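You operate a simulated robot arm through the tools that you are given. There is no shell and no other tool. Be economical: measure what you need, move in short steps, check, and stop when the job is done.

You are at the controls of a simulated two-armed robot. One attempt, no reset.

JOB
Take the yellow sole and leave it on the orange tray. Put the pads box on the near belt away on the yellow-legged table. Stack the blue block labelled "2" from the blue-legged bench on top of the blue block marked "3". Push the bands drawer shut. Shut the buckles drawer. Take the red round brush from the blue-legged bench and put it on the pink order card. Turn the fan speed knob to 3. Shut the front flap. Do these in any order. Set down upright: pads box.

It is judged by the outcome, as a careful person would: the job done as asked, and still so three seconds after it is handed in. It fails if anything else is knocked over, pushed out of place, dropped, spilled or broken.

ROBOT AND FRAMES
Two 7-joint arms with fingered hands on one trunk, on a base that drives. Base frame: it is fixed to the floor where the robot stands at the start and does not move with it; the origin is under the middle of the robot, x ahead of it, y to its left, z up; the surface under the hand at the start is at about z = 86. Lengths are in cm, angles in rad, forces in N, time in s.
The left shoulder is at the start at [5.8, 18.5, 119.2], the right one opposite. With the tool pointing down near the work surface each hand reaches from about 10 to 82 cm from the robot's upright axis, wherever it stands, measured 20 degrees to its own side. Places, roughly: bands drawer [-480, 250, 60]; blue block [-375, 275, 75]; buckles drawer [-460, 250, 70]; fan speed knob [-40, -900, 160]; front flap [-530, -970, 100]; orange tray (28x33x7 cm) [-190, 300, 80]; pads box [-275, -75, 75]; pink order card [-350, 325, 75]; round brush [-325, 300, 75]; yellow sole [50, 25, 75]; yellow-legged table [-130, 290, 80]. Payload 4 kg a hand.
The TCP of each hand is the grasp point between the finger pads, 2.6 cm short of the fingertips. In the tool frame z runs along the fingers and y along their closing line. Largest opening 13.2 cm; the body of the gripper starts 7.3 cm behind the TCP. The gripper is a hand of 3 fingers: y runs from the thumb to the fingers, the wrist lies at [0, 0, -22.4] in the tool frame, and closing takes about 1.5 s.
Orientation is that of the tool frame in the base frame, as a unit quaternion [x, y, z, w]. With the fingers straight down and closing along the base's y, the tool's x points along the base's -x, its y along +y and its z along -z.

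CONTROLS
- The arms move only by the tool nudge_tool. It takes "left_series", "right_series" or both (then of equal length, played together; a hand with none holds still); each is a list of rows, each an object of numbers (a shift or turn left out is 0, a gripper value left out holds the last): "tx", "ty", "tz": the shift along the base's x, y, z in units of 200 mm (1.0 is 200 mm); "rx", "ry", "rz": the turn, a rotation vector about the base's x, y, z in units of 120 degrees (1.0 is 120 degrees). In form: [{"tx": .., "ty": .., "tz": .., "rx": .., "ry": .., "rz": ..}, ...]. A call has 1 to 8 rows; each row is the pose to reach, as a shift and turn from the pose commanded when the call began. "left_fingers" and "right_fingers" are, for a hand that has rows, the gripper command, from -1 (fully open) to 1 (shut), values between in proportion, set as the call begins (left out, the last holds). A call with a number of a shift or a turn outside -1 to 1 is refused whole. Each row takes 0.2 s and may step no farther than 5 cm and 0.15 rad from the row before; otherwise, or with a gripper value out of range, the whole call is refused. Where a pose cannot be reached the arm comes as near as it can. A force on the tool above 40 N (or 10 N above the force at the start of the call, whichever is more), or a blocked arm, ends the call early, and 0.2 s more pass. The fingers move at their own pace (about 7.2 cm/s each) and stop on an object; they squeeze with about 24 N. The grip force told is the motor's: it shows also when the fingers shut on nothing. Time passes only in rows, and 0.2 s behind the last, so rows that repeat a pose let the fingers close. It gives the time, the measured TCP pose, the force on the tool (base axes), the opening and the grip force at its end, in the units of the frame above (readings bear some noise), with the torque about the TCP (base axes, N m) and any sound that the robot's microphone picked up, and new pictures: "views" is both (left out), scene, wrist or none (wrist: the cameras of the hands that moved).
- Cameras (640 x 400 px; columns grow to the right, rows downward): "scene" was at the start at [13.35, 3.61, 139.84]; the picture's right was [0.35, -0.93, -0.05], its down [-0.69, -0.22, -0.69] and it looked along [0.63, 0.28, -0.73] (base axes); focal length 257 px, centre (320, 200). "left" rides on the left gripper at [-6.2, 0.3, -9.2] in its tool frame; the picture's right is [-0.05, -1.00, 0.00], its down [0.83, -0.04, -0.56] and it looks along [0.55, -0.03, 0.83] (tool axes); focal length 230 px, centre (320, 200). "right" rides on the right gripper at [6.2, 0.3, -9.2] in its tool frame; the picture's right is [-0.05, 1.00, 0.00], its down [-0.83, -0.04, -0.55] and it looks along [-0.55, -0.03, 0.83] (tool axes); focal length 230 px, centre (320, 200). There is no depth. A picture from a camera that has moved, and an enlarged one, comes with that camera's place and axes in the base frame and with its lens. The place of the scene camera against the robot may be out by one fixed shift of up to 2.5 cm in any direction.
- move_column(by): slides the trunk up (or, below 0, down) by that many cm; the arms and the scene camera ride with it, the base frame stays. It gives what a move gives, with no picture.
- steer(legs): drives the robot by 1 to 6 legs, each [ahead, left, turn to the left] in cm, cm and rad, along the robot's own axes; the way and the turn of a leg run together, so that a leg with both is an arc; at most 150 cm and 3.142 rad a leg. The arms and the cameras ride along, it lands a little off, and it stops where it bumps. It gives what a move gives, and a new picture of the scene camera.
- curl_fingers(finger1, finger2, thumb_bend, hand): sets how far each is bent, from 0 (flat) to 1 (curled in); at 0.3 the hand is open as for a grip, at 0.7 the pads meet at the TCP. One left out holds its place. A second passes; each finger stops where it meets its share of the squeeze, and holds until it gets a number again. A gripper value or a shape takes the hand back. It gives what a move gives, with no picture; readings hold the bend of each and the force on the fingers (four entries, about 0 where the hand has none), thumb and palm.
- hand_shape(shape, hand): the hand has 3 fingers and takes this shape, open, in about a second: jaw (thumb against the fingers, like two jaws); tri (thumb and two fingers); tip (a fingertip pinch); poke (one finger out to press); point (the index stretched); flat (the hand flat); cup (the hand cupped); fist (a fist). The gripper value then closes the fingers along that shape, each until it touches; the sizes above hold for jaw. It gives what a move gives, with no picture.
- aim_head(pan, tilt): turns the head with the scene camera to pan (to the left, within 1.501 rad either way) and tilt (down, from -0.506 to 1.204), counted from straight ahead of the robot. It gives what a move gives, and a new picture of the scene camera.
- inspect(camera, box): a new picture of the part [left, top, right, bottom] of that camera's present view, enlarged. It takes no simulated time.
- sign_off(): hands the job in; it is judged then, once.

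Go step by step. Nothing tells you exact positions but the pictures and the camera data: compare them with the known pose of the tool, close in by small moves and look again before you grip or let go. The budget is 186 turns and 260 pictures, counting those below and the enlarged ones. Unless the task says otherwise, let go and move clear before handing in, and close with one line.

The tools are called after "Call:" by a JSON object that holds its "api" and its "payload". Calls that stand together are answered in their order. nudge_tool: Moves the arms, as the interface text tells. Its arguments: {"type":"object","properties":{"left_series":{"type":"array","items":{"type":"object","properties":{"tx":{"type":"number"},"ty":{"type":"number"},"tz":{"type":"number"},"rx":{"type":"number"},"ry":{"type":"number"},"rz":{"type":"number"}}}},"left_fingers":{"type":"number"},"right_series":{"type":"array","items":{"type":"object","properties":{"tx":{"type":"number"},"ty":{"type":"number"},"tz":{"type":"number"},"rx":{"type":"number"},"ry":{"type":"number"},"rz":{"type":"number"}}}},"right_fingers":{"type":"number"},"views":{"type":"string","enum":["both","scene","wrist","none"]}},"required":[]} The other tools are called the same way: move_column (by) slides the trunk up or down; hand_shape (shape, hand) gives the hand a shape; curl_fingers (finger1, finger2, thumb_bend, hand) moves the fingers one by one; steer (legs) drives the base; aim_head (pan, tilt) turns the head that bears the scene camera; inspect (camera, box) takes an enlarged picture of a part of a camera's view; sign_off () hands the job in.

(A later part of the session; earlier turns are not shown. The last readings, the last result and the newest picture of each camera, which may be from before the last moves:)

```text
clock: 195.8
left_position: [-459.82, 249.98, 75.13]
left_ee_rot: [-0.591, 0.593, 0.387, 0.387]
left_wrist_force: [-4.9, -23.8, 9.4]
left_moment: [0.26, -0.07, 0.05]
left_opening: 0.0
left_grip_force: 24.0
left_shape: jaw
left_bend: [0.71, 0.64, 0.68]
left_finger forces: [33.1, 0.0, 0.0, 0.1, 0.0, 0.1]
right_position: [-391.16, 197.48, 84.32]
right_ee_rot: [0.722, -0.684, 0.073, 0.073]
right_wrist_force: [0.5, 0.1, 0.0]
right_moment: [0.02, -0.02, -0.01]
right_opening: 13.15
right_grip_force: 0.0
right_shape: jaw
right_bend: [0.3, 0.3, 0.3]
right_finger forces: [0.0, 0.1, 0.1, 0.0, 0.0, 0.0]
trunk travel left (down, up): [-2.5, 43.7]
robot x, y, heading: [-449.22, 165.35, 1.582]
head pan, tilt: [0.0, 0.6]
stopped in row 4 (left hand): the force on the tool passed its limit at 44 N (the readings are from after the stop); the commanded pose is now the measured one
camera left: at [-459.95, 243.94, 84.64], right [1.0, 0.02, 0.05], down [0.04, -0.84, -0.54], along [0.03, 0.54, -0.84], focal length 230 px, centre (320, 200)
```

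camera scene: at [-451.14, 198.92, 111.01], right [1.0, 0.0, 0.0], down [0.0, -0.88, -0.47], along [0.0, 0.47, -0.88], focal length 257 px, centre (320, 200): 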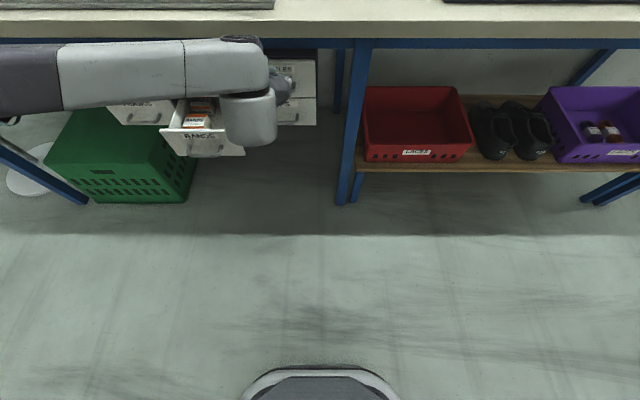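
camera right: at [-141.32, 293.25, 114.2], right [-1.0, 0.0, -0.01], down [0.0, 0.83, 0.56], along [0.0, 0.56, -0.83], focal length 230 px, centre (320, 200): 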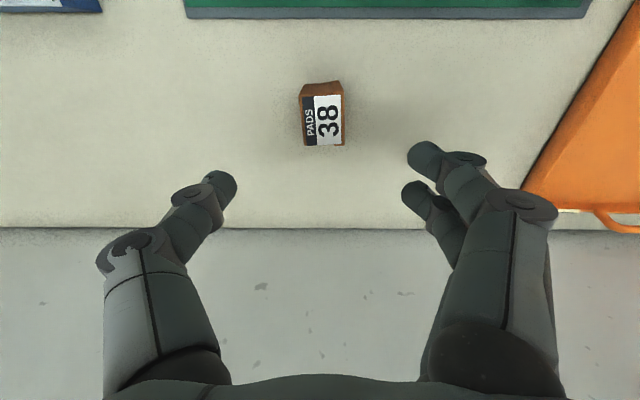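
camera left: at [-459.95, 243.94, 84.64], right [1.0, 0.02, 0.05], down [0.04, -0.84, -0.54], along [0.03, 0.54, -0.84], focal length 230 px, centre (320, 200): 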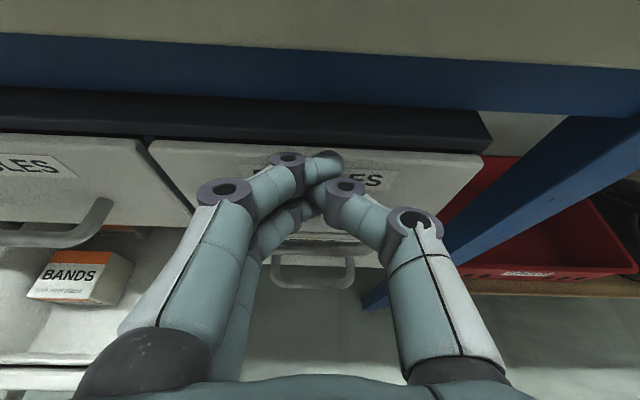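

Buckles is hard shut. Now I'll back off, shift left, and lower to the Bands drawer.

Call:
{"api": "steer", "payload": {"legs": [[-22, 0, 0], [0, 21, 0]]}}

Call:
{"api": "nudge_tool", "payload": {"left_series": [{"tz": -0.15}, {"tz": -0.3}, {"tz": -0.45}, {"tz": -0.6}, {"tz": -0.72}, {"tz": -0.72}], "views": "both"}}

```text
clock: 198.7
left_position: [-480.9, 228.43, 74.66]
left_ee_rot: [-0.593, 0.593, 0.386, 0.384]
left_wrist_force: [-0.1, 0.0, -0.5]
left_moment: [-0.01, -0.01, -0.01]
left_opening: 0.03
left_grip_force: 24.4
left_shape: jaw
left_bend: [0.67, 0.64, 0.67]
left_finger forces: [0.1, 0.0, 0.0, 0.1, 0.1, 0.0]
right_position: [-412.11, 176.13, 84.23]
right_ee_rot: [0.722, -0.683, 0.075, 0.076]
right_wrist_force: [-0.2, 0.3, -0.2]
right_moment: [-0.01, 0.01, -0.01]
right_opening: 13.18
right_grip_force: 0.1
right_shape: jaw
right_bend: [0.3, 0.3, 0.3]
right_finger forces: [0.1, 0.0, 0.0, 0.0, 0.0, 0.0]
trunk travel left (down, up): [-2.5, 43.7]
robot x, y, heading: [-470.11, 143.48, 1.579]
head pan, tilt: [0.0, 0.6]
camera scene: at [-472.24, 177.08, 110.98], right [1.0, 0.01, 0.0], down [0.01, -0.88, -0.47], along [0.0, 0.47, -0.88], focal length 257 px, centre (320, 200)
```

scene: 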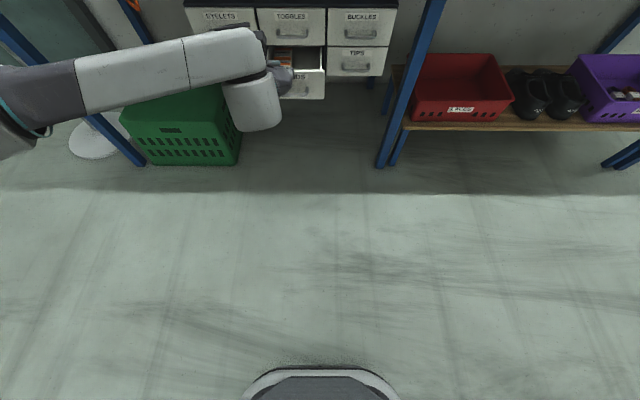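

```text
clock: 200.1
left_position: [-483.64, 227.77, 65.71]
left_ee_rot: [0.598, -0.597, -0.38, -0.376]
left_wrist_force: [0.1, -0.5, 0.4]
left_moment: [0.01, 0.02, 0.0]
left_opening: 0.0
left_grip_force: 24.1
left_shape: jaw
left_bend: [0.67, 0.64, 0.67]
left_finger forces: [0.0, 0.0, 0.0, 0.0, 0.0, 0.0]
left hand out of reach, approached as far as the arm can: row 1, 2, 3, 4, 5, 6
right_position: [-411.93, 176.23, 84.22]
right_ee_rot: [0.723, -0.683, 0.074, 0.074]
right_wrist_force: [0.3, -0.5, 0.4]
right_moment: [-0.01, -0.01, 0.05]
right_opening: 13.17
right_grip_force: 0.1
right_shape: jaw
right_bend: [0.3, 0.3, 0.3]
right_finger forces: [0.0, 0.1, 0.0, 0.0, 0.0, 0.0]
trunk travel left (down, up): [-2.5, 43.7]
robot x, y, heading: [-470.62, 143.08, 1.578]
head pan, tilt: [0.0, 0.6]
camera scene: at [-472.13, 177.08, 110.98], right [1.0, 0.01, 0.0], down [0.01, -0.88, -0.47], along [0.0, 0.47, -0.88], focal length 257 px, centre (320, 200)
camera left: at [-483.82, 222.03, 75.29], right [1.0, 0.02, 0.04], down [0.04, -0.86, -0.51], along [0.02, 0.51, -0.86], focal length 230 px, centre (320, 200)
```

scene: 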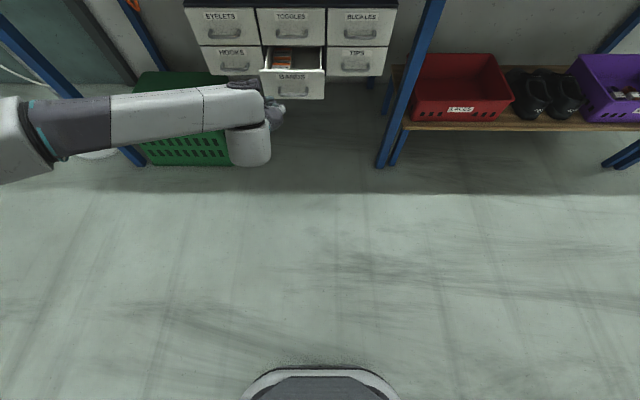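
left: 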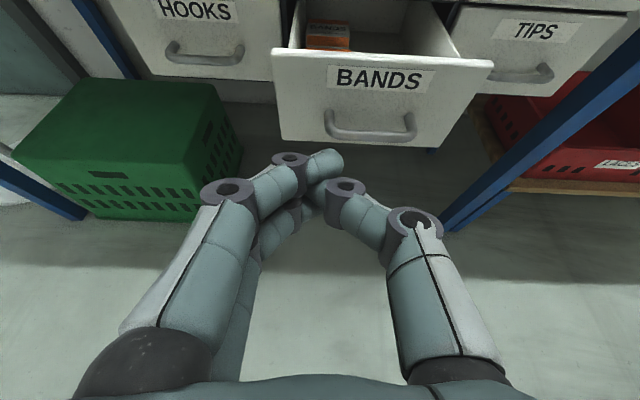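

The Bands face spans z ≈ 54–65 with its centre near x = -478; my tips are slightly high. I'll drop the trunk the last bit and pitch the hand down somewhat.

Call:
{"api": "move_column", "payload": {"by": -2.4}}

Call:
{"api": "nudge_tool", "payload": {"left_series": [{"rx": -0.06, "tz": -0.08, "tx": 0.05}, {"rx": -0.12, "tz": -0.15, "tx": 0.1}, {"rx": -0.14, "tz": -0.18, "tx": 0.15}, {"rx": -0.14, "tz": -0.18, "tx": 0.2}], "views": "wrist"}}

```text
clock: 200.8
left_position: [-483.75, 227.53, 63.51]
left_ee_rot: [-0.593, 0.595, 0.384, 0.383]
left_wrist_force: [0.3, 0.1, 0.8]
left_moment: [-0.09, 0.0, -0.02]
left_opening: 0.0
left_grip_force: 24.1
left_shape: jaw
left_bend: [0.67, 0.64, 0.67]
left_finger forces: [0.0, 0.0, 0.0, 0.0, 0.0, 0.0]
right_position: [-411.95, 176.82, 80.66]
right_ee_rot: [0.72, -0.683, 0.089, 0.088]
right_wrist_force: [-0.1, -0.8, 0.5]
right_moment: [0.05, 0.01, 0.02]
right_opening: 13.18
right_grip_force: 0.0
right_shape: jaw
right_bend: [0.3, 0.3, 0.3]
right_finger forces: [0.0, 0.0, 0.0, 0.0, 0.0, 0.0]
trunk travel left (down, up): [-0.1, 46.1]
robot x, y, heading: [-470.35, 143.39, 1.578]
head pan, tilt: [0.0, 0.6]
```

```text
clock: 201.8
left_position: [-482.25, 226.61, 60.17]
left_ee_rot: [-0.643, 0.645, 0.292, 0.292]
left_wrist_force: [-0.6, 0.4, 0.0]
left_moment: [0.02, -0.02, 0.03]
left_opening: 0.0
left_grip_force: 24.1
left_shape: jaw
left_bend: [0.67, 0.64, 0.67]
left_finger forces: [0.1, 0.0, 0.1, 0.0, 0.0, 0.1]
left hand out of reach, approached as far as the arm can: row 2, 3, 4
right_position: [-412.01, 176.91, 80.54]
right_ee_rot: [0.72, -0.682, 0.09, 0.089]
right_wrist_force: [0.4, 0.3, -0.7]
right_moment: [0.01, 0.01, -0.01]
right_opening: 13.21
right_grip_force: 0.0
right_shape: jaw
right_bend: [0.3, 0.3, 0.3]
right_finger forces: [0.1, 0.0, 0.0, 0.0, 0.1, 0.0]
trunk travel left (down, up): [-0.1, 46.1]
robot x, y, heading: [-470.33, 143.58, 1.578]
head pan, tilt: [0.0, 0.6]
camera left: at [-482.42, 223.61, 70.96], right [1.0, 0.03, 0.04], down [0.04, -0.96, -0.26], along [0.03, 0.26, -0.97], focal length 230 px, centre (320, 200)
```

left: 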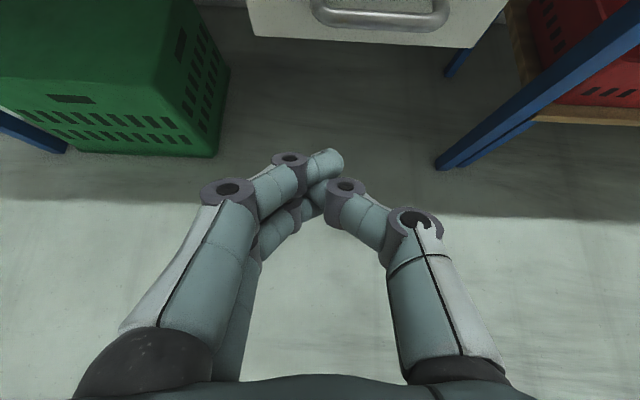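

Tips are now at z ≈ 58. I'll raise 1.5 cm to push above the handle and drive forward to shut it, finishing with the arm.

Call:
{"api": "nudge_tool", "payload": {"left_series": [{"tz": 0.08}, {"tz": 0.08}], "views": "none"}}

Call:
{"api": "steer", "payload": {"legs": [[0, -4, -0.008], [20, 0, 0]]}}

Call:
{"api": "nudge_tool", "payload": {"left_series": [{"ty": 0.05}, {"ty": 0.1}, {"ty": 0.15}, {"ty": 0.2}, {"ty": 0.25}, {"ty": 0.3}, {"ty": 0.35}, {"ty": 0.4}], "views": "both"}}

```text
clock: 202.4
left_position: [-482.16, 226.52, 61.78]
left_ee_rot: [-0.643, 0.645, 0.293, 0.292]
left_wrist_force: [-0.3, -0.2, 0.2]
left_moment: [0.01, -0.02, 0.02]
left_opening: 0.01
left_grip_force: 23.6
left_shape: jaw
left_bend: [0.67, 0.64, 0.67]
left_finger forces: [0.0, 0.1, 0.0, 0.0, 0.0, 0.0]
right_position: [-411.93, 177.11, 80.44]
right_ee_rot: [0.72, -0.683, 0.091, 0.09]
right_wrist_force: [0.4, 0.3, -0.4]
right_moment: [0.0, 0.01, 0.01]
right_opening: 13.17
right_grip_force: 0.2
right_shape: jaw
right_bend: [0.3, 0.3, 0.3]
right_finger forces: [0.0, 0.0, 0.1, 0.0, 0.0, 0.0]
trunk travel left (down, up): [-0.1, 46.1]
robot x, y, heading: [-470.36, 143.66, 1.577]
head pan, tilt: [0.0, 0.6]
```

```text
clock: 204.5
left_position: [-477.76, 246.68, 61.8]
left_ee_rot: [-0.641, 0.646, 0.292, 0.292]
left_wrist_force: [0.6, 0.4, -0.2]
left_moment: [0.01, 0.05, 0.01]
left_opening: 0.0
left_grip_force: 24.0
left_shape: jaw
left_bend: [0.67, 0.64, 0.67]
left_finger forces: [0.1, 0.0, 0.0, 0.1, 0.0, 0.0]
right_position: [-407.86, 196.93, 80.47]
right_ee_rot: [0.717, -0.685, 0.09, 0.089]
right_wrist_force: [0.5, 0.7, 0.2]
right_moment: [0.03, 0.01, 0.04]
right_opening: 13.17
right_grip_force: 0.0
right_shape: jaw
right_bend: [0.3, 0.3, 0.3]
right_finger forces: [0.1, 0.0, 0.1, 0.0, 0.0, 0.0]
trunk travel left (down, up): [-0.1, 46.1]
robot x, y, heading: [-466.05, 163.84, 1.569]
head pan, tilt: [0.0, 0.6]
camera scene: at [-467.96, 199.61, 106.66], right [1.0, 0.0, 0.0], down [0.0, -0.91, -0.42], along [0.0, 0.42, -0.91], focal length 257 px, centre (320, 200)
```

scene: 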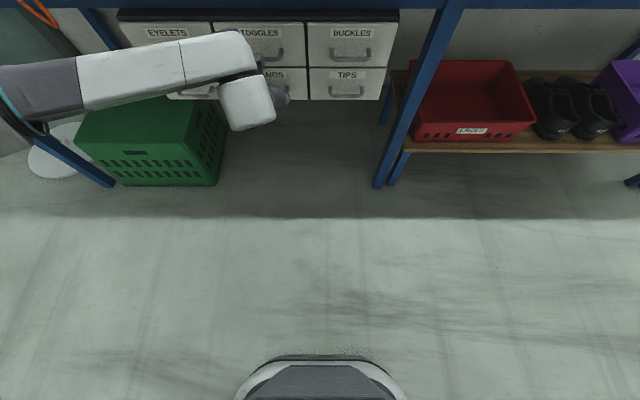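

```text
clock: 205.1
left_position: [-477.7, 247.56, 62.2]
left_ee_rot: [-0.64, 0.65, 0.287, 0.295]
left_wrist_force: [-1.8, -17.9, 12.4]
left_moment: [-0.16, 0.06, 0.02]
left_opening: 0.0
left_grip_force: 23.9
left_shape: jaw
left_bend: [0.67, 0.66, 0.72]
left_finger forces: [0.0, 0.0, 0.0, 0.0, 43.4, 0.0]
left hand out of reach, approached as far as the arm can: row 2, 3
right_position: [-407.75, 196.46, 80.56]
right_ee_rot: [0.718, -0.684, 0.09, 0.089]
right_wrist_force: [0.0, 1.3, 0.8]
right_moment: [-0.02, -0.05, -0.01]
right_opening: 13.19
right_grip_force: 0.1
right_shape: jaw
right_bend: [0.3, 0.3, 0.3]
right_finger forces: [0.0, 0.0, 0.0, 0.1, 0.1, 0.0]
trunk travel left (down, up): [-0.1, 46.1]
robot x, y, heading: [-466.16, 163.62, 1.579]
head pan, tilt: [0.0, 0.6]
stopped in row 3 (left hand): the force on the tool passed its limit at 45 N (the readings are from after the stop); the commanded pose is now the measured one
camera scene: at [-468.01, 199.15, 106.85], right [1.0, 0.0, 0.0], down [0.0, -0.91, -0.42], along [0.0, 0.42, -0.91], focal length 257 px, centre (320, 200)
camera left: at [-477.97, 244.73, 73.02], right [1.0, 0.02, 0.04], down [0.03, -0.97, -0.25], along [0.04, 0.26, -0.97], focal length 230 px, centre (320, 200)
```

scene: 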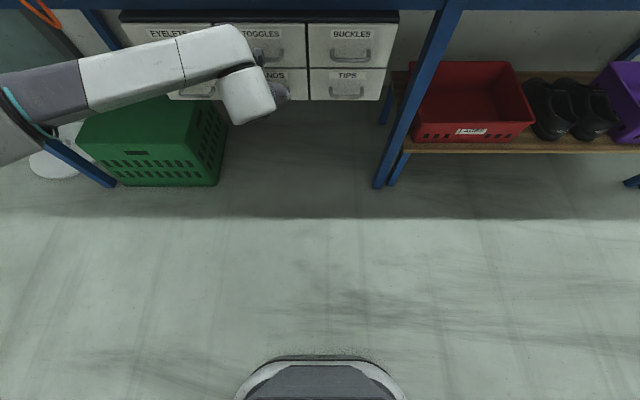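
left: 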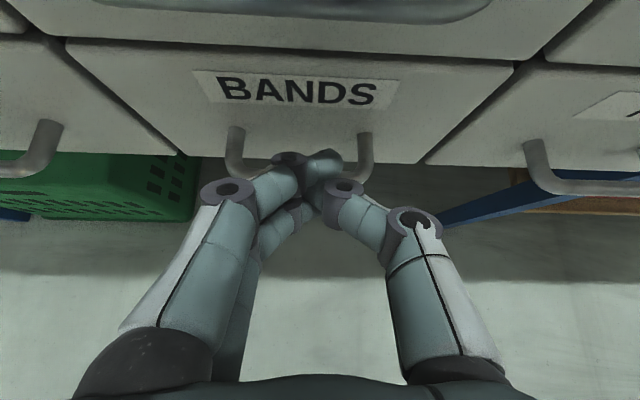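

Both drawers are flush. I'll back straight off, raise the trunk, and look for the pink card from here.

Call:
{"api": "steer", "payload": {"legs": [[-40, 0, 0]]}}

Call:
{"api": "move_column", "payload": {"by": 30}}

Call:
{"api": "aim_head", "payload": {"pan": -0.55, "tilt": 0.3}}

```text
clock: 207.6
left_position: [-477.92, 207.51, 61.77]
left_ee_rot: [-0.641, 0.648, 0.287, 0.293]
left_wrist_force: [1.3, 0.0, 0.0]
left_moment: [-0.02, -0.02, 0.02]
left_opening: 0.03
left_grip_force: 24.2
left_shape: jaw
left_bend: [0.67, 0.66, 0.67]
left_finger forces: [0.1, 0.0, 0.0, 0.0, 0.0, 0.0]
right_position: [-407.81, 156.44, 80.44]
right_ee_rot: [0.719, -0.684, 0.091, 0.09]
right_wrist_force: [-0.4, 0.7, 1.1]
right_moment: [-0.04, -0.01, 0.01]
right_opening: 13.17
right_grip_force: 0.1
right_shape: jaw
right_bend: [0.3, 0.3, 0.3]
right_finger forces: [0.0, 0.1, 0.1, 0.0, 0.0, 0.1]
trunk travel left (down, up): [-0.1, 46.1]
robot x, y, heading: [-466.12, 123.07, 1.575]
head pan, tilt: [0.0, 0.6]
camera scene: at [-467.91, 159.06, 106.72], right [1.0, 0.01, 0.0], down [0.01, -0.91, -0.42], along [0.0, 0.42, -0.91], focal length 257 px, centre (320, 200)
```

scene: 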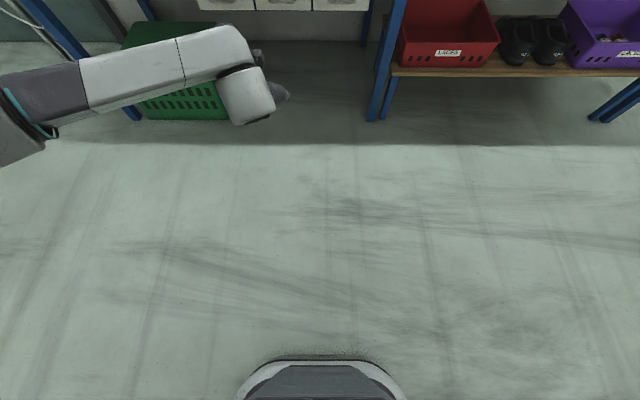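

```text
clock: 210.6
left_position: [-477.83, 199.08, 131.32]
left_ee_rot: [-0.556, 0.565, 0.431, 0.431]
left_wrist_force: [-0.8, 0.1, 0.1]
left_moment: [-0.01, 0.01, 0.01]
left_opening: 0.02
left_grip_force: 24.1
left_shape: jaw
left_bend: [0.67, 0.66, 0.67]
left_finger forces: [0.0, 0.0, 0.1, 0.0, 0.1, 0.0]
right_position: [-407.73, 156.63, 110.49]
right_ee_rot: [0.719, -0.684, 0.09, 0.09]
right_wrist_force: [-0.2, -0.5, 0.5]
right_moment: [0.01, 0.03, 0.03]
right_opening: 13.2
right_grip_force: 0.1
right_shape: jaw
right_bend: [0.3, 0.3, 0.3]
right_finger forces: [0.0, 0.0, 0.1, 0.1, 0.1, 0.0]
trunk travel left (down, up): [-30.1, 16.1]
robot x, y, heading: [-466.11, 123.21, 1.576]
head pan, tilt: [0.0, 0.6]
```

```text
clock: 211.6
left_position: [-477.88, 199.18, 131.21]
left_ee_rot: [-0.556, 0.565, 0.43, 0.432]
left_wrist_force: [-0.8, 0.6, 0.3]
left_moment: [-0.01, -0.01, 0.03]
left_opening: 0.01
left_grip_force: 23.6
left_shape: jaw
left_bend: [0.67, 0.66, 0.67]
left_finger forces: [0.0, 0.0, 0.0, 0.0, 0.0, 0.0]
right_position: [-407.65, 156.61, 110.45]
right_ee_rot: [0.719, -0.683, 0.091, 0.09]
right_wrist_force: [-0.5, 1.0, 0.6]
right_moment: [-0.04, 0.03, -0.02]
right_opening: 13.18
right_grip_force: 0.0
right_shape: jaw
right_bend: [0.3, 0.3, 0.3]
right_finger forces: [0.0, 0.0, 0.1, 0.1, 0.0, 0.1]
trunk travel left (down, up): [-30.1, 16.1]
robot x, y, heading: [-466.05, 123.61, 1.577]
head pan, tilt: [-0.55, 0.3]
camera scene: at [-462.91, 134.82, 152.0], right [0.86, -0.52, 0.04], down [-0.15, -0.32, -0.94], along [0.49, 0.8, -0.35], focal length 257 px, centre (320, 200)
```

scene: 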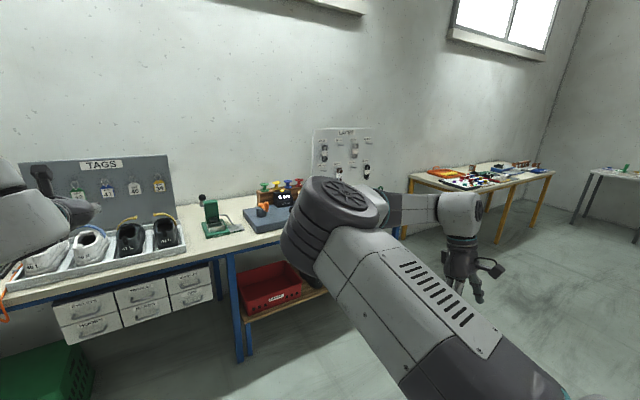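

Both drawers are shut flush. The card must be hidden behind the LACES board, so I'll tidy both hands and go to the gap at the bench's right end to look behind it.

Call:
{"api": "nudge_tool", "payload": {"left_series": [{"rx": -0.071, "ty": -0.12}, {"rx": -0.142, "ty": -0.24}, {"rx": -0.213, "ty": -0.36}, {"rx": -0.284, "ty": -0.48}, {"rx": -0.355, "ty": -0.6}, {"rx": -0.426, "ty": -0.72}, {"rx": -0.497, "ty": -0.84}, {"rx": -0.568, "ty": -0.96}], "right_series": [{"rx": 0.06}, {"rx": 0.12, "tz": 0.1}, {"rx": 0.12, "tz": 0.3}, {"rx": 0.12, "tz": 0.5}, {"rx": 0.12, "tz": 0.5, "ty": 0.1}, {"rx": 0.12, "tz": 0.5, "ty": 0.2}, {"rx": 0.12, "tz": 0.5, "ty": 0.3, "tx": -0.1}, {"rx": 0.12, "tz": 0.5, "ty": 0.35, "tx": -0.2}], "left_fingers": -1, "right_fingers": -1, "views": "none"}}

Call:
{"api": "steer", "payload": {"legs": [[0, -102, 0], [0, -102, 0], [70, 0, 0]]}}

Call:
{"api": "aim_head", "payload": {"pan": 0.6, "tilt": 0.4}}

```text
clock: 213.4
left_position: [-480.02, 177.95, 129.97]
left_ee_rot: [-0.703, 0.709, 0.039, 0.046]
left_wrist_force: [-0.4, -0.7, -0.2]
left_moment: [0.0, 0.0, 0.01]
left_opening: 13.16
left_grip_force: 0.1
left_shape: jaw
left_bend: [0.3, 0.3, 0.3]
left_finger forces: [0.0, 0.0, 0.1, 0.0, 0.1, 0.0]
left hand out of reach, approached as far as the arm can: row 4, 5, 6, 7, 8
right_position: [-411.92, 163.54, 120.6]
right_ee_rot: [0.724, -0.69, 0.004, -0.002]
right_wrist_force: [0.3, -0.3, -0.2]
right_moment: [-0.02, -0.02, -0.02]
right_opening: 13.19
right_grip_force: 0.2
right_shape: jaw
right_bend: [0.3, 0.3, 0.3]
right_finger forces: [0.1, 0.0, 0.1, 0.0, 0.0, 0.0]
trunk travel left (down, up): [-30.1, 16.1]
robot x, y, heading: [-466.14, 122.92, 1.574]
head pan, tilt: [-0.55, 0.3]
```

```text
clock: 227.0
left_position: [-278.51, 251.81, 129.99]
left_ee_rot: [0.71, -0.702, -0.041, -0.046]
left_wrist_force: [0.1, 0.3, -0.7]
left_moment: [0.01, 0.04, 0.03]
left_opening: 13.19
left_grip_force: 0.0
left_shape: jaw
left_bend: [0.3, 0.3, 0.3]
left_finger forces: [0.0, 0.0, 0.1, 0.1, 0.0, 0.0]
right_position: [-210.18, 238.66, 120.55]
right_ee_rot: [0.731, -0.683, 0.004, -0.001]
right_wrist_force: [0.1, -0.8, -1.1]
right_moment: [-0.01, -0.01, 0.0]
right_opening: 13.19
right_grip_force: 0.1
right_shape: jaw
right_bend: [0.3, 0.3, 0.3]
right_finger forces: [0.1, 0.0, 0.0, 0.1, 0.0, 0.0]
trunk travel left (down, up): [-30.1, 16.1]
robot x, y, heading: [-263.38, 197.39, 1.594]
head pan, tilt: [-0.55, 0.3]
camera scene: at [-260.7, 208.9, 152.01], right [0.87, -0.5, 0.04], down [-0.15, -0.32, -0.94], along [0.48, 0.8, -0.35], focal length 257 px, centre (320, 200)
```

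scene: 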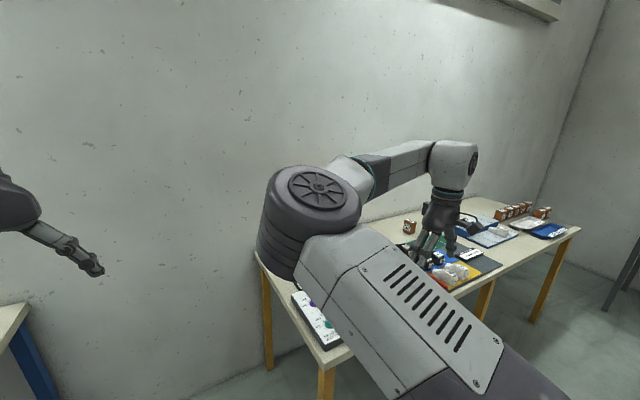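

```text
clock: 228.4
left_position: [-278.55, 251.92, 130.0]
left_ee_rot: [0.709, -0.702, -0.041, -0.046]
left_wrist_force: [-0.3, 0.4, 0.2]
left_moment: [0.0, -0.01, -0.01]
left_opening: 13.15
left_grip_force: 0.1
left_shape: jaw
left_bend: [0.3, 0.3, 0.3]
left_finger forces: [0.0, 0.1, 0.1, 0.1, 0.0, 0.1]
right_position: [-210.22, 238.69, 120.65]
right_ee_rot: [0.731, -0.683, 0.005, 0.0]
right_wrist_force: [-0.4, 0.2, -0.3]
right_moment: [0.0, 0.0, 0.03]
right_opening: 13.19
right_grip_force: 0.0
right_shape: jaw
right_bend: [0.3, 0.3, 0.3]
right_finger forces: [0.0, 0.0, 0.0, 0.1, 0.0, 0.0]
trunk travel left (down, up): [-30.1, 16.1]
robot x, y, heading: [-264.01, 197.47, 1.599]
head pan, tilt: [0.6, 0.4]
camera scene: at [-270.79, 208.37, 151.1], right [0.81, 0.58, -0.04], down [0.23, -0.38, -0.9], along [-0.54, 0.72, -0.44], focal length 257 px, centre (320, 200)
```

scene: 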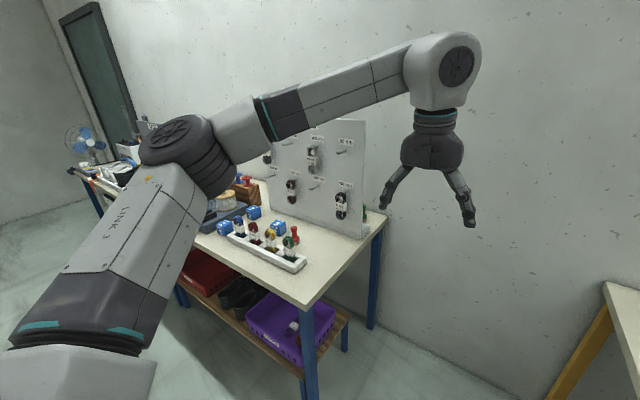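

Call:
{"api": "inspect", "payload": {"camera": "scene", "box": [210, 110, 430, 290]}}

Call:
{"api": "steer", "payload": {"legs": [[35, 0, -0.025]]}}

Call:
{"api": "aim_head", "payload": {"pan": 0.9, "tilt": 0.4}}

```text
2.22 times, centred on (320, 200) of scene
camera zoom: at [-270.79, 208.37, 151.1], right [0.81, 0.58, -0.04], down [0.23, -0.38, -0.9], along [-0.54, 0.72, -0.44], focal length 570 px, centre (320, 200)
```

zoom: 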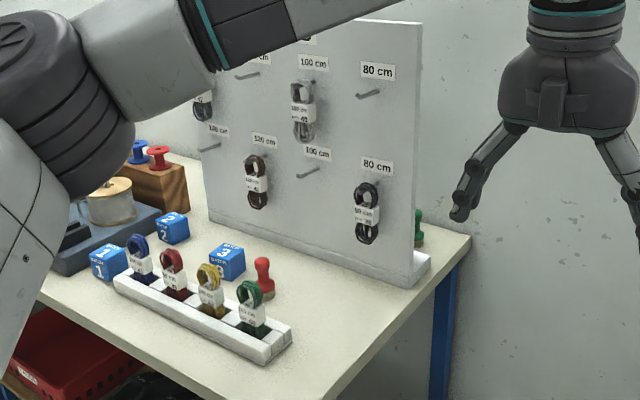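

```text
clock: 230.7
left_position: [-277.3, 287.56, 130.07]
left_ee_rot: [-0.699, 0.713, 0.04, 0.048]
left_wrist_force: [0.6, 0.4, -0.4]
left_moment: [0.0, 0.03, -0.02]
left_opening: 13.22
left_grip_force: 0.3
left_shape: jaw
left_bend: [0.3, 0.3, 0.3]
left_finger forces: [0.1, 0.0, 0.1, 0.1, 0.1, 0.0]
right_position: [-209.21, 272.25, 120.64]
right_ee_rot: [0.721, -0.693, 0.003, -0.001]
right_wrist_force: [0.4, 0.3, 0.3]
right_moment: [-0.01, 0.0, 0.02]
right_opening: 13.18
right_grip_force: 0.1
right_shape: jaw
right_bend: [0.3, 0.3, 0.3]
right_finger forces: [0.0, 0.1, 0.0, 0.1, 0.0, 0.1]
trunk travel left (down, up): [-30.1, 16.1]
robot x, y, heading: [-263.63, 233.24, 1.563]
head pan, tilt: [0.6, 0.4]
camera scene: at [-270.84, 243.74, 151.12], right [0.83, 0.56, -0.04], down [0.22, -0.38, -0.9], along [-0.52, 0.73, -0.44], focal length 257 px, centre (320, 200)
```

scene: 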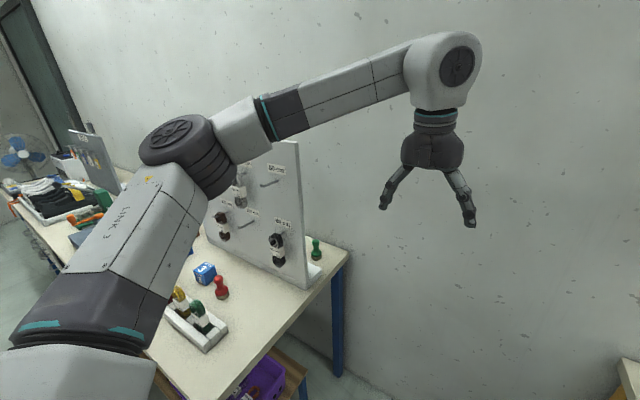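

```text
clock: 231.5
left_position: [-277.28, 287.67, 129.89]
left_ee_rot: [-0.698, 0.713, 0.039, 0.047]
left_wrist_force: [0.1, 0.0, -0.5]
left_moment: [0.04, 0.0, 0.0]
left_opening: 13.19
left_grip_force: 0.1
left_shape: jaw
left_bend: [0.3, 0.3, 0.3]
left_finger forces: [0.0, 0.1, 0.0, 0.1, 0.0, 0.0]
right_position: [-209.26, 272.53, 120.6]
right_ee_rot: [0.721, -0.693, 0.004, 0.0]
right_wrist_force: [0.8, -0.1, -0.1]
right_moment: [-0.02, 0.01, -0.02]
right_opening: 13.18
right_grip_force: 0.1
right_shape: jaw
right_bend: [0.3, 0.3, 0.3]
right_finger forces: [0.0, 0.1, 0.1, 0.0, 0.0, 0.1]
trunk travel left (down, up): [-30.1, 16.1]
robot x, y, heading: [-264.08, 232.43, 1.562]
head pan, tilt: [0.901, 0.4]
camera scene: at [-272.86, 242.07, 151.22], right [0.63, 0.78, -0.05], down [0.3, -0.31, -0.9], along [-0.72, 0.55, -0.43], focal length 257 px, centre (320, 200)
```

scene: 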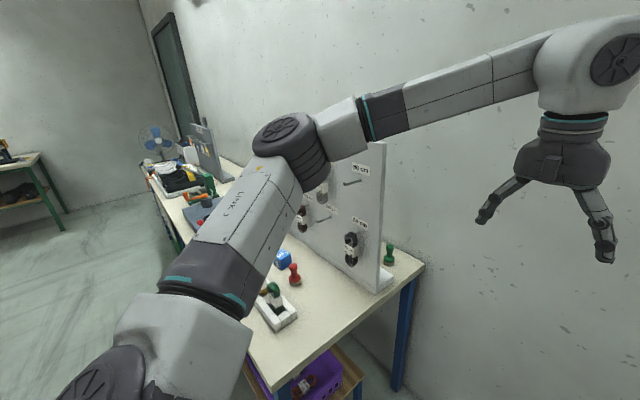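

There's a green brush standing behind the board's right end, so the card may well be behind the board too. I'll go in a bit further to see.

Call:
{"api": "steer", "payload": {"legs": [[20, 0, 0]]}}

Call:
{"api": "aim_head", "payload": {"pan": 1.2, "tilt": 0.5}}

Call:
{"api": "inspect", "payload": {"camera": "left", "box": [0, 0, 640, 400]}}

```text
clock: 233.1
left_position: [-277.19, 307.35, 130.09]
left_ee_rot: [-0.698, 0.713, 0.041, 0.049]
left_wrist_force: [-1.0, -0.2, 1.2]
left_moment: [0.01, -0.01, -0.01]
left_opening: 13.22
left_grip_force: 0.0
left_shape: jaw
left_bend: [0.3, 0.3, 0.3]
left_finger forces: [0.1, 0.1, 0.1, 0.0, 0.0, 0.0]
right_position: [-209.18, 291.95, 120.75]
right_ee_rot: [0.72, -0.694, 0.003, -0.002]
right_wrist_force: [-0.2, 0.0, 0.6]
right_moment: [-0.02, -0.04, -0.01]
right_opening: 13.19
right_grip_force: 0.1
right_shape: jaw
right_bend: [0.3, 0.3, 0.3]
right_finger forces: [0.0, 0.1, 0.0, 0.0, 0.1, 0.0]
trunk travel left (down, up): [-30.1, 16.1]
robot x, y, heading: [-263.73, 252.45, 1.561]
head pan, tilt: [0.901, 0.4]
camera scene: at [-272.74, 261.62, 151.26], right [0.63, 0.78, -0.05], down [0.3, -0.3, -0.9], along [-0.72, 0.55, -0.43], focal length 257 px, centre (320, 200)
```

scene: 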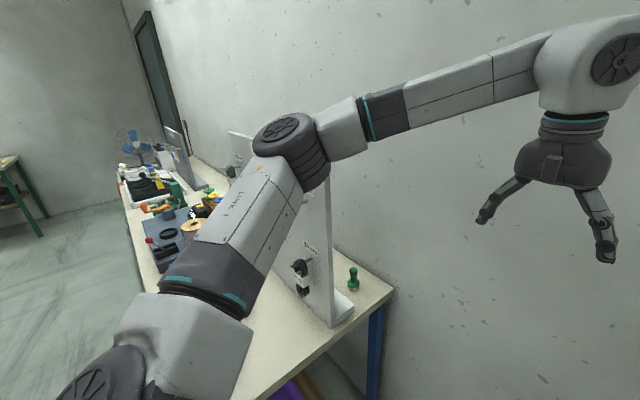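

```text
clock: 233.9
left_position: [-277.15, 307.6, 129.9]
left_ee_rot: [-0.699, 0.713, 0.04, 0.046]
left_wrist_force: [0.3, -0.2, 1.0]
left_moment: [-0.02, -0.01, 0.01]
left_opening: 13.2
left_grip_force: 0.1
left_shape: jaw
left_bend: [0.3, 0.3, 0.3]
left_finger forces: [0.0, 0.0, 0.1, 0.0, 0.1, 0.0]
right_position: [-209.22, 292.35, 120.61]
right_ee_rot: [0.72, -0.694, 0.004, -0.001]
right_wrist_force: [0.1, 0.3, -0.1]
right_moment: [0.04, 0.0, 0.04]
right_opening: 13.19
right_grip_force: 0.0
right_shape: jaw
right_bend: [0.3, 0.3, 0.3]
right_finger forces: [0.0, 0.0, 0.0, 0.0, 0.0, 0.1]
trunk travel left (down, up): [-30.1, 16.1]
robot x, y, heading: [-264.11, 252.49, 1.563]
head pan, tilt: [1.201, 0.499]
camera scene: at [-273.97, 259.49, 150.47], right [0.37, 0.93, -0.06], down [0.44, -0.24, -0.86], along [-0.82, 0.29, -0.5], focal length 257 px, centre (320, 200)
```

scene: 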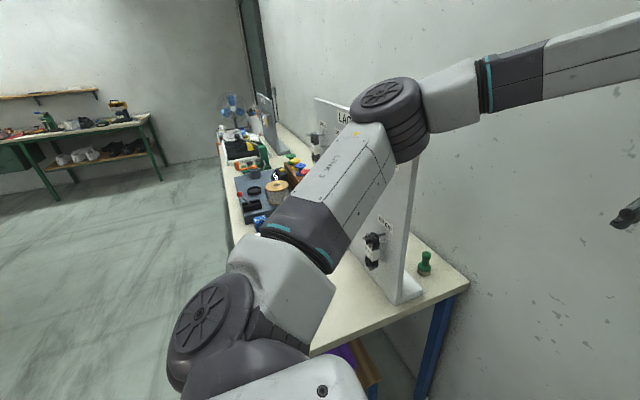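

```text
1.00 times, centred on (320, 200) of left (not enlarged: the box is as wide or as high as the picture)
camera zoom: at [-277.25, 312.57, 139.88], right [1.0, 0.03, 0.01], down [0.02, -0.89, 0.45], along [0.03, -0.45, -0.89], focal length 230 px, centre (320, 200)
```

zoom: 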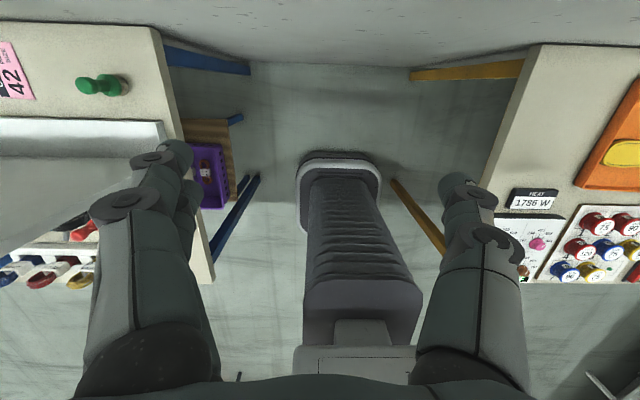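

Found it: the left wrist camera sees the pink card ("42") behind the LACES board, at about [-347, 312], with the green brush at about [-321, 311]. I'll first fetch the red brush with the right hand from the front.

Call:
{"api": "steer", "payload": {"legs": [[-65, 0, 0.008], [0, 90, 0]]}}

Call:
{"api": "aim_head", "payload": {"pan": -0.2, "tilt": 0.6}}

```text
clock: 241.7
left_position: [-366.6, 242.77, 129.91]
left_ee_rot: [-0.704, 0.708, 0.04, 0.047]
left_wrist_force: [0.7, 1.2, 1.0]
left_moment: [0.01, -0.01, 0.0]
left_opening: 13.2
left_grip_force: 0.1
left_shape: jaw
left_bend: [0.3, 0.3, 0.3]
left_finger forces: [0.0, 0.1, 0.0, 0.0, 0.0, 0.0]
right_position: [-298.25, 228.66, 120.48]
right_ee_rot: [0.726, -0.687, 0.004, -0.001]
right_wrist_force: [-0.7, -0.9, -0.3]
right_moment: [-0.01, 0.01, 0.0]
right_opening: 13.18
right_grip_force: 0.1
right_shape: jaw
right_bend: [0.3, 0.3, 0.3]
right_finger forces: [0.1, 0.0, 0.0, 0.0, 0.0, 0.0]
trunk travel left (down, up): [-30.1, 16.1]
robot x, y, heading: [-352.69, 187.88, 1.584]
head pan, tilt: [1.201, 0.499]
camera scene: at [-362.6, 194.75, 150.49], right [0.35, 0.93, -0.06], down [0.45, -0.23, -0.86], along [-0.82, 0.28, -0.5], focal length 257 px, centre (320, 200)
```

scene: 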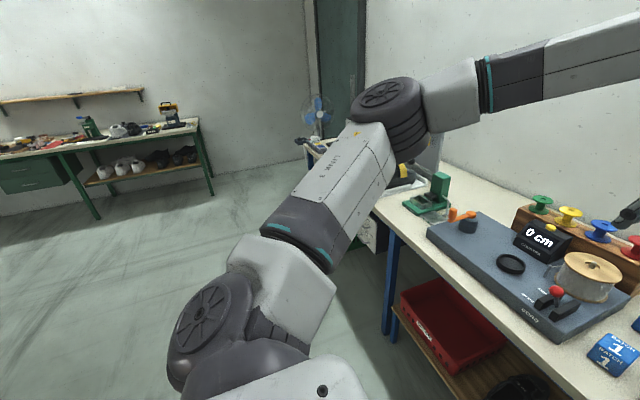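

```text
clock: 243.3
left_position: [-366.47, 242.77, 130.01]
left_ee_rot: [-0.704, 0.708, 0.041, 0.046]
left_wrist_force: [-0.9, 0.5, 0.1]
left_moment: [0.02, 0.01, 0.02]
left_opening: 13.22
left_grip_force: 0.1
left_shape: jaw
left_bend: [0.3, 0.3, 0.3]
left_finger forces: [0.0, 0.0, 0.0, 0.1, 0.1, 0.0]
right_position: [-298.42, 228.7, 120.65]
right_ee_rot: [0.726, -0.688, 0.004, -0.002]
right_wrist_force: [0.2, -0.2, 0.6]
right_moment: [0.03, 0.02, 0.0]
right_opening: 13.19
right_grip_force: 0.0
right_shape: jaw
right_bend: [0.3, 0.3, 0.3]
right_finger forces: [0.0, 0.0, 0.0, 0.0, 0.0, 0.0]
trunk travel left (down, up): [-30.1, 16.1]
robot x, y, heading: [-352.18, 188.31, 1.579]
head pan, tilt: [-0.201, 0.6]
camera scene: at [-352.45, 200.15, 149.21], right [0.98, -0.19, 0.01], down [-0.11, -0.61, -0.79], along [0.16, 0.77, -0.62], focal length 257 px, centre (320, 200)
```

scene: 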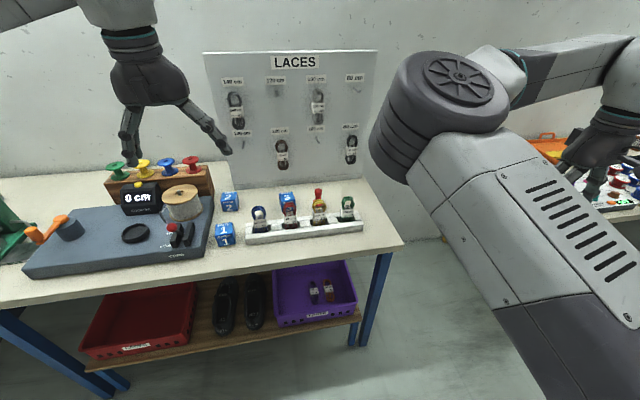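

I'll bring the right hand over toward the brush's x from a safe distance first, then move the base in.

Call:
{"api": "nudge_tool", "payload": {"right_series": [{"tx": -0.15, "ty": 0.1}, {"tx": -0.3, "ty": 0.2}, {"tx": -0.45, "ty": 0.3}, {"tx": -0.6, "ty": 0.4}, {"tx": -0.75, "ty": 0.45}, {"tx": -0.9, "ty": 0.5}, {"tx": -1.0, "ty": 0.5}], "views": "none"}}

Call:
{"api": "nudge_tool", "payload": {"right_series": [{"tx": -0.2, "ty": 0.1}, {"tx": -0.4, "ty": 0.2}, {"tx": -0.6, "ty": 0.3}, {"tx": -0.8, "ty": 0.35}, {"tx": -0.95, "ty": 0.35}], "views": "both"}}

```text
clock: 244.9
left_position: [-366.62, 242.79, 129.77]
left_ee_rot: [-0.704, 0.708, 0.04, 0.046]
left_wrist_force: [-0.4, -0.3, -0.5]
left_moment: [-0.02, 0.01, 0.01]
left_opening: 13.21
left_grip_force: 0.1
left_shape: jaw
left_bend: [0.3, 0.3, 0.3]
left_finger forces: [0.0, 0.1, 0.1, 0.0, 0.0, 0.0]
right_position: [-309.02, 241.75, 120.35]
right_ee_rot: [0.725, -0.688, 0.004, 0.0]
right_wrist_force: [0.7, -0.1, 0.6]
right_moment: [0.0, -0.02, 0.0]
right_opening: 13.17
right_grip_force: 0.0
right_shape: jaw
right_bend: [0.3, 0.3, 0.3]
right_finger forces: [0.1, 0.0, 0.0, 0.0, 0.1, 0.1]
right hand out of reach, approached as far as the arm can: row 3, 4, 5, 6, 7
trunk travel left (down, up): [-30.1, 16.1]
robot x, y, heading: [-352.25, 188.05, 1.58]
head pan, tilt: [-0.201, 0.6]
```

```text
clock: 246.1
left_position: [-366.72, 242.83, 129.89]
left_ee_rot: [-0.704, 0.708, 0.041, 0.047]
left_wrist_force: [0.6, -0.3, -0.6]
left_moment: [-0.02, -0.03, 0.01]
left_opening: 13.18
left_grip_force: 0.1
left_shape: jaw
left_bend: [0.3, 0.3, 0.3]
left_finger forces: [0.0, 0.0, 0.0, 0.1, 0.1, 0.0]
right_position: [-324.09, 255.12, 121.29]
right_ee_rot: [0.726, -0.688, 0.004, -0.001]
right_wrist_force: [0.2, 0.0, -0.2]
right_moment: [-0.01, -0.01, 0.02]
right_opening: 13.2
right_grip_force: 0.2
right_shape: jaw
right_bend: [0.3, 0.3, 0.3]
right_finger forces: [0.0, 0.1, 0.0, 0.0, 0.1, 0.0]
right hand out of reach, approached as far as the arm can: row 1, 2, 3, 4, 5
trunk travel left (down, up): [-30.1, 16.1]
robot x, y, heading: [-352.36, 187.66, 1.58]
head pan, tilt: [-0.201, 0.6]
camera scene: at [-352.52, 200.16, 149.21], right [0.98, -0.19, 0.01], down [-0.11, -0.61, -0.79], along [0.16, 0.77, -0.62], focal length 257 px, centre (320, 200)
camera right: at [-324.15, 249.01, 130.49], right [-1.0, 0.0, -0.01], down [0.0, 0.83, 0.55], along [0.01, 0.55, -0.83], focal length 230 px, centre (320, 200)
```

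scene: 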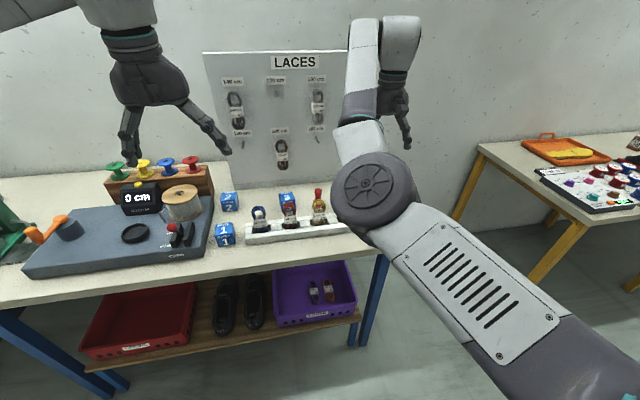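
right: 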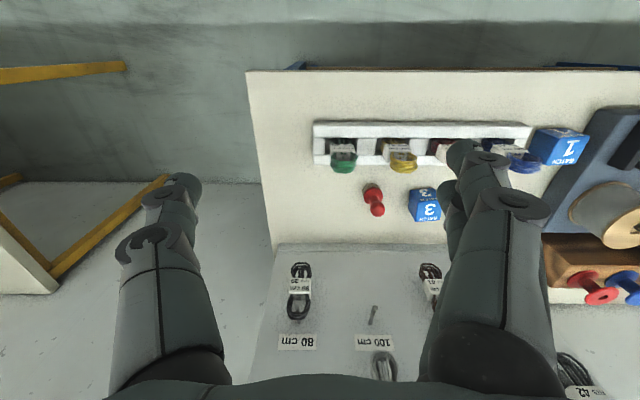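

From overhead the red brush stands at [-335.5, 276.5] and block 3 at [-347, 278]. I'll move the base so the hand is above the brush, then lower.

Call:
{"api": "steer", "payload": {"legs": [[0, 11.5, -0.008], [21, 0, 0]]}}

Call:
{"api": "move_column", "payload": {"by": -12}}

Call:
{"api": "inspect", "payload": {"camera": "right", "box": [0, 0, 640, 400]}}

```text
clock: 248.5
left_position: [-377.72, 263.84, 129.98]
left_ee_rot: [-0.699, 0.712, 0.041, 0.048]
left_wrist_force: [0.4, -0.2, 0.7]
left_moment: [0.02, -0.01, -0.03]
left_opening: 13.19
left_grip_force: 0.0
left_shape: jaw
left_bend: [0.3, 0.3, 0.3]
left_finger forces: [0.0, 0.0, 0.0, 0.0, 0.0, 0.1]
right_position: [-334.86, 275.59, 121.35]
right_ee_rot: [0.723, -0.691, 0.004, -0.001]
right_wrist_force: [0.2, 0.4, 0.9]
right_moment: [0.03, -0.01, 0.03]
right_opening: 13.2
right_grip_force: 0.1
right_shape: jaw
right_bend: [0.3, 0.3, 0.3]
right_finger forces: [0.0, 0.0, 0.0, 0.0, 0.0, 0.0]
trunk travel left (down, up): [-30.1, 16.1]
robot x, y, heading: [-364.36, 209.13, 1.57]
head pan, tilt: [-0.201, 0.6]
camera scene: at [-364.04, 220.94, 149.24], right [0.98, -0.2, 0.01], down [-0.11, -0.61, -0.79], along [0.16, 0.77, -0.62], focal length 257 px, centre (320, 200)
```

scene: 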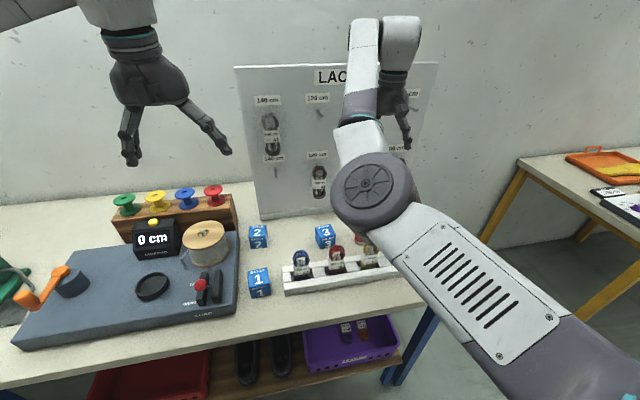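

```text
clock: 250.0
left_position: [-377.73, 263.79, 118.07]
left_ee_rot: [-0.701, 0.711, 0.041, 0.048]
left_wrist_force: [-0.8, 0.2, -0.4]
left_moment: [-0.04, -0.01, 0.02]
left_opening: 13.24
left_grip_force: 0.1
left_shape: jaw
left_bend: [0.3, 0.3, 0.3]
left_finger forces: [0.0, 0.0, 0.0, 0.1, 0.0, 0.0]
right_position: [-335.02, 278.66, 100.07]
right_ee_rot: [0.721, -0.69, 0.049, 0.046]
right_wrist_force: [-0.4, 0.1, -0.5]
right_moment: [0.03, 0.01, 0.01]
right_opening: 13.19
right_grip_force: 0.1
right_shape: jaw
right_bend: [0.3, 0.3, 0.3]
right_finger forces: [0.0, 0.1, 0.0, 0.0, 0.0, 0.0]
trunk travel left (down, up): [-18.1, 28.1]
robot x, y, heading: [-364.23, 209.07, 1.567]
head pan, tilt: [-0.201, 0.6]
```

```text
1.00 times, centred on (320, 200) of right (not enlarged: the box is as wide or as high as the picture)
camera zoom: at [-335.07, 273.88, 110.08], right [-1.0, 0.01, -0.01], down [0.0, 0.9, 0.44], along [0.01, 0.44, -0.9], focal length 230 px, centre (320, 200)
```

zoom: 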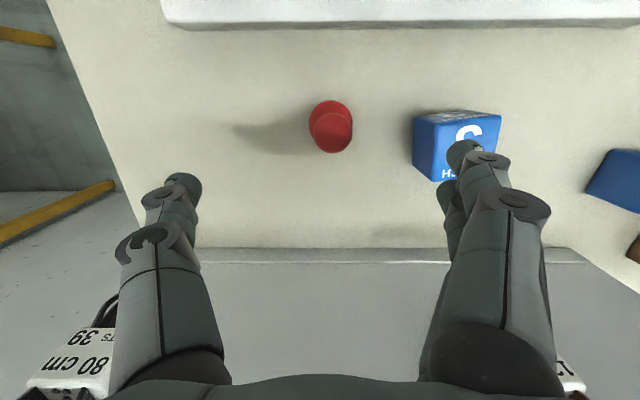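

The brush is at [-335.7, 276.3], 5 cm from block 3. I'll level the hand, narrow the opening to 7 cm and descend around the handle.

Call:
{"api": "nudge_tool", "payload": {"right_series": [{"rx": 0.032, "ty": -0.06, "tx": -0.03}, {"rx": 0.064, "ty": -0.115, "tx": -0.03}, {"rx": 0.064, "ty": -0.115, "tx": -0.03}, {"rx": 0.064, "ty": -0.115, "tx": -0.03}, {"rx": 0.064, "ty": -0.115, "tx": -0.03, "tz": -0.1}, {"rx": 0.064, "ty": -0.115, "tx": -0.03, "tz": -0.2}], "right_fingers": -0.05, "views": "wrist"}}

```text
clock: 251.4
left_position: [-377.56, 264.0, 117.85]
left_ee_rot: [-0.699, 0.712, 0.04, 0.048]
left_wrist_force: [0.5, -0.3, -0.2]
left_moment: [-0.02, 0.02, -0.02]
left_opening: 13.23
left_grip_force: 0.2
left_shape: jaw
left_bend: [0.3, 0.3, 0.3]
left_finger forces: [0.0, 0.0, 0.0, 0.0, 0.0, 0.0]
right_position: [-334.83, 278.28, 95.34]
right_ee_rot: [0.722, -0.692, 0.003, -0.002]
right_wrist_force: [0.0, -0.4, -0.1]
right_moment: [0.0, 0.01, 0.01]
right_opening: 7.0
right_grip_force: 0.1
right_shape: jaw
right_bend: [0.72, 0.72, 0.7]
right_finger forces: [0.0, 0.0, 0.0, 0.0, 0.1, 0.1]
right hand out of reach, approached as far as the arm can: row 1, 2, 3, 4, 5, 6
trunk travel left (down, up): [-18.1, 28.1]
robot x, y, heading: [-363.95, 209.09, 1.57]
head pan, tilt: [-0.201, 0.6]
camera right: at [-334.91, 272.16, 104.64], right [-1.0, 0.01, -0.01], down [0.0, 0.83, 0.55], along [0.01, 0.55, -0.83], focal length 230 px, centre (320, 200)
```

right: 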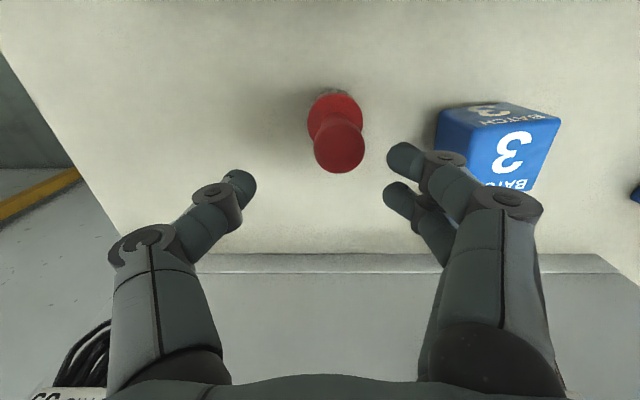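

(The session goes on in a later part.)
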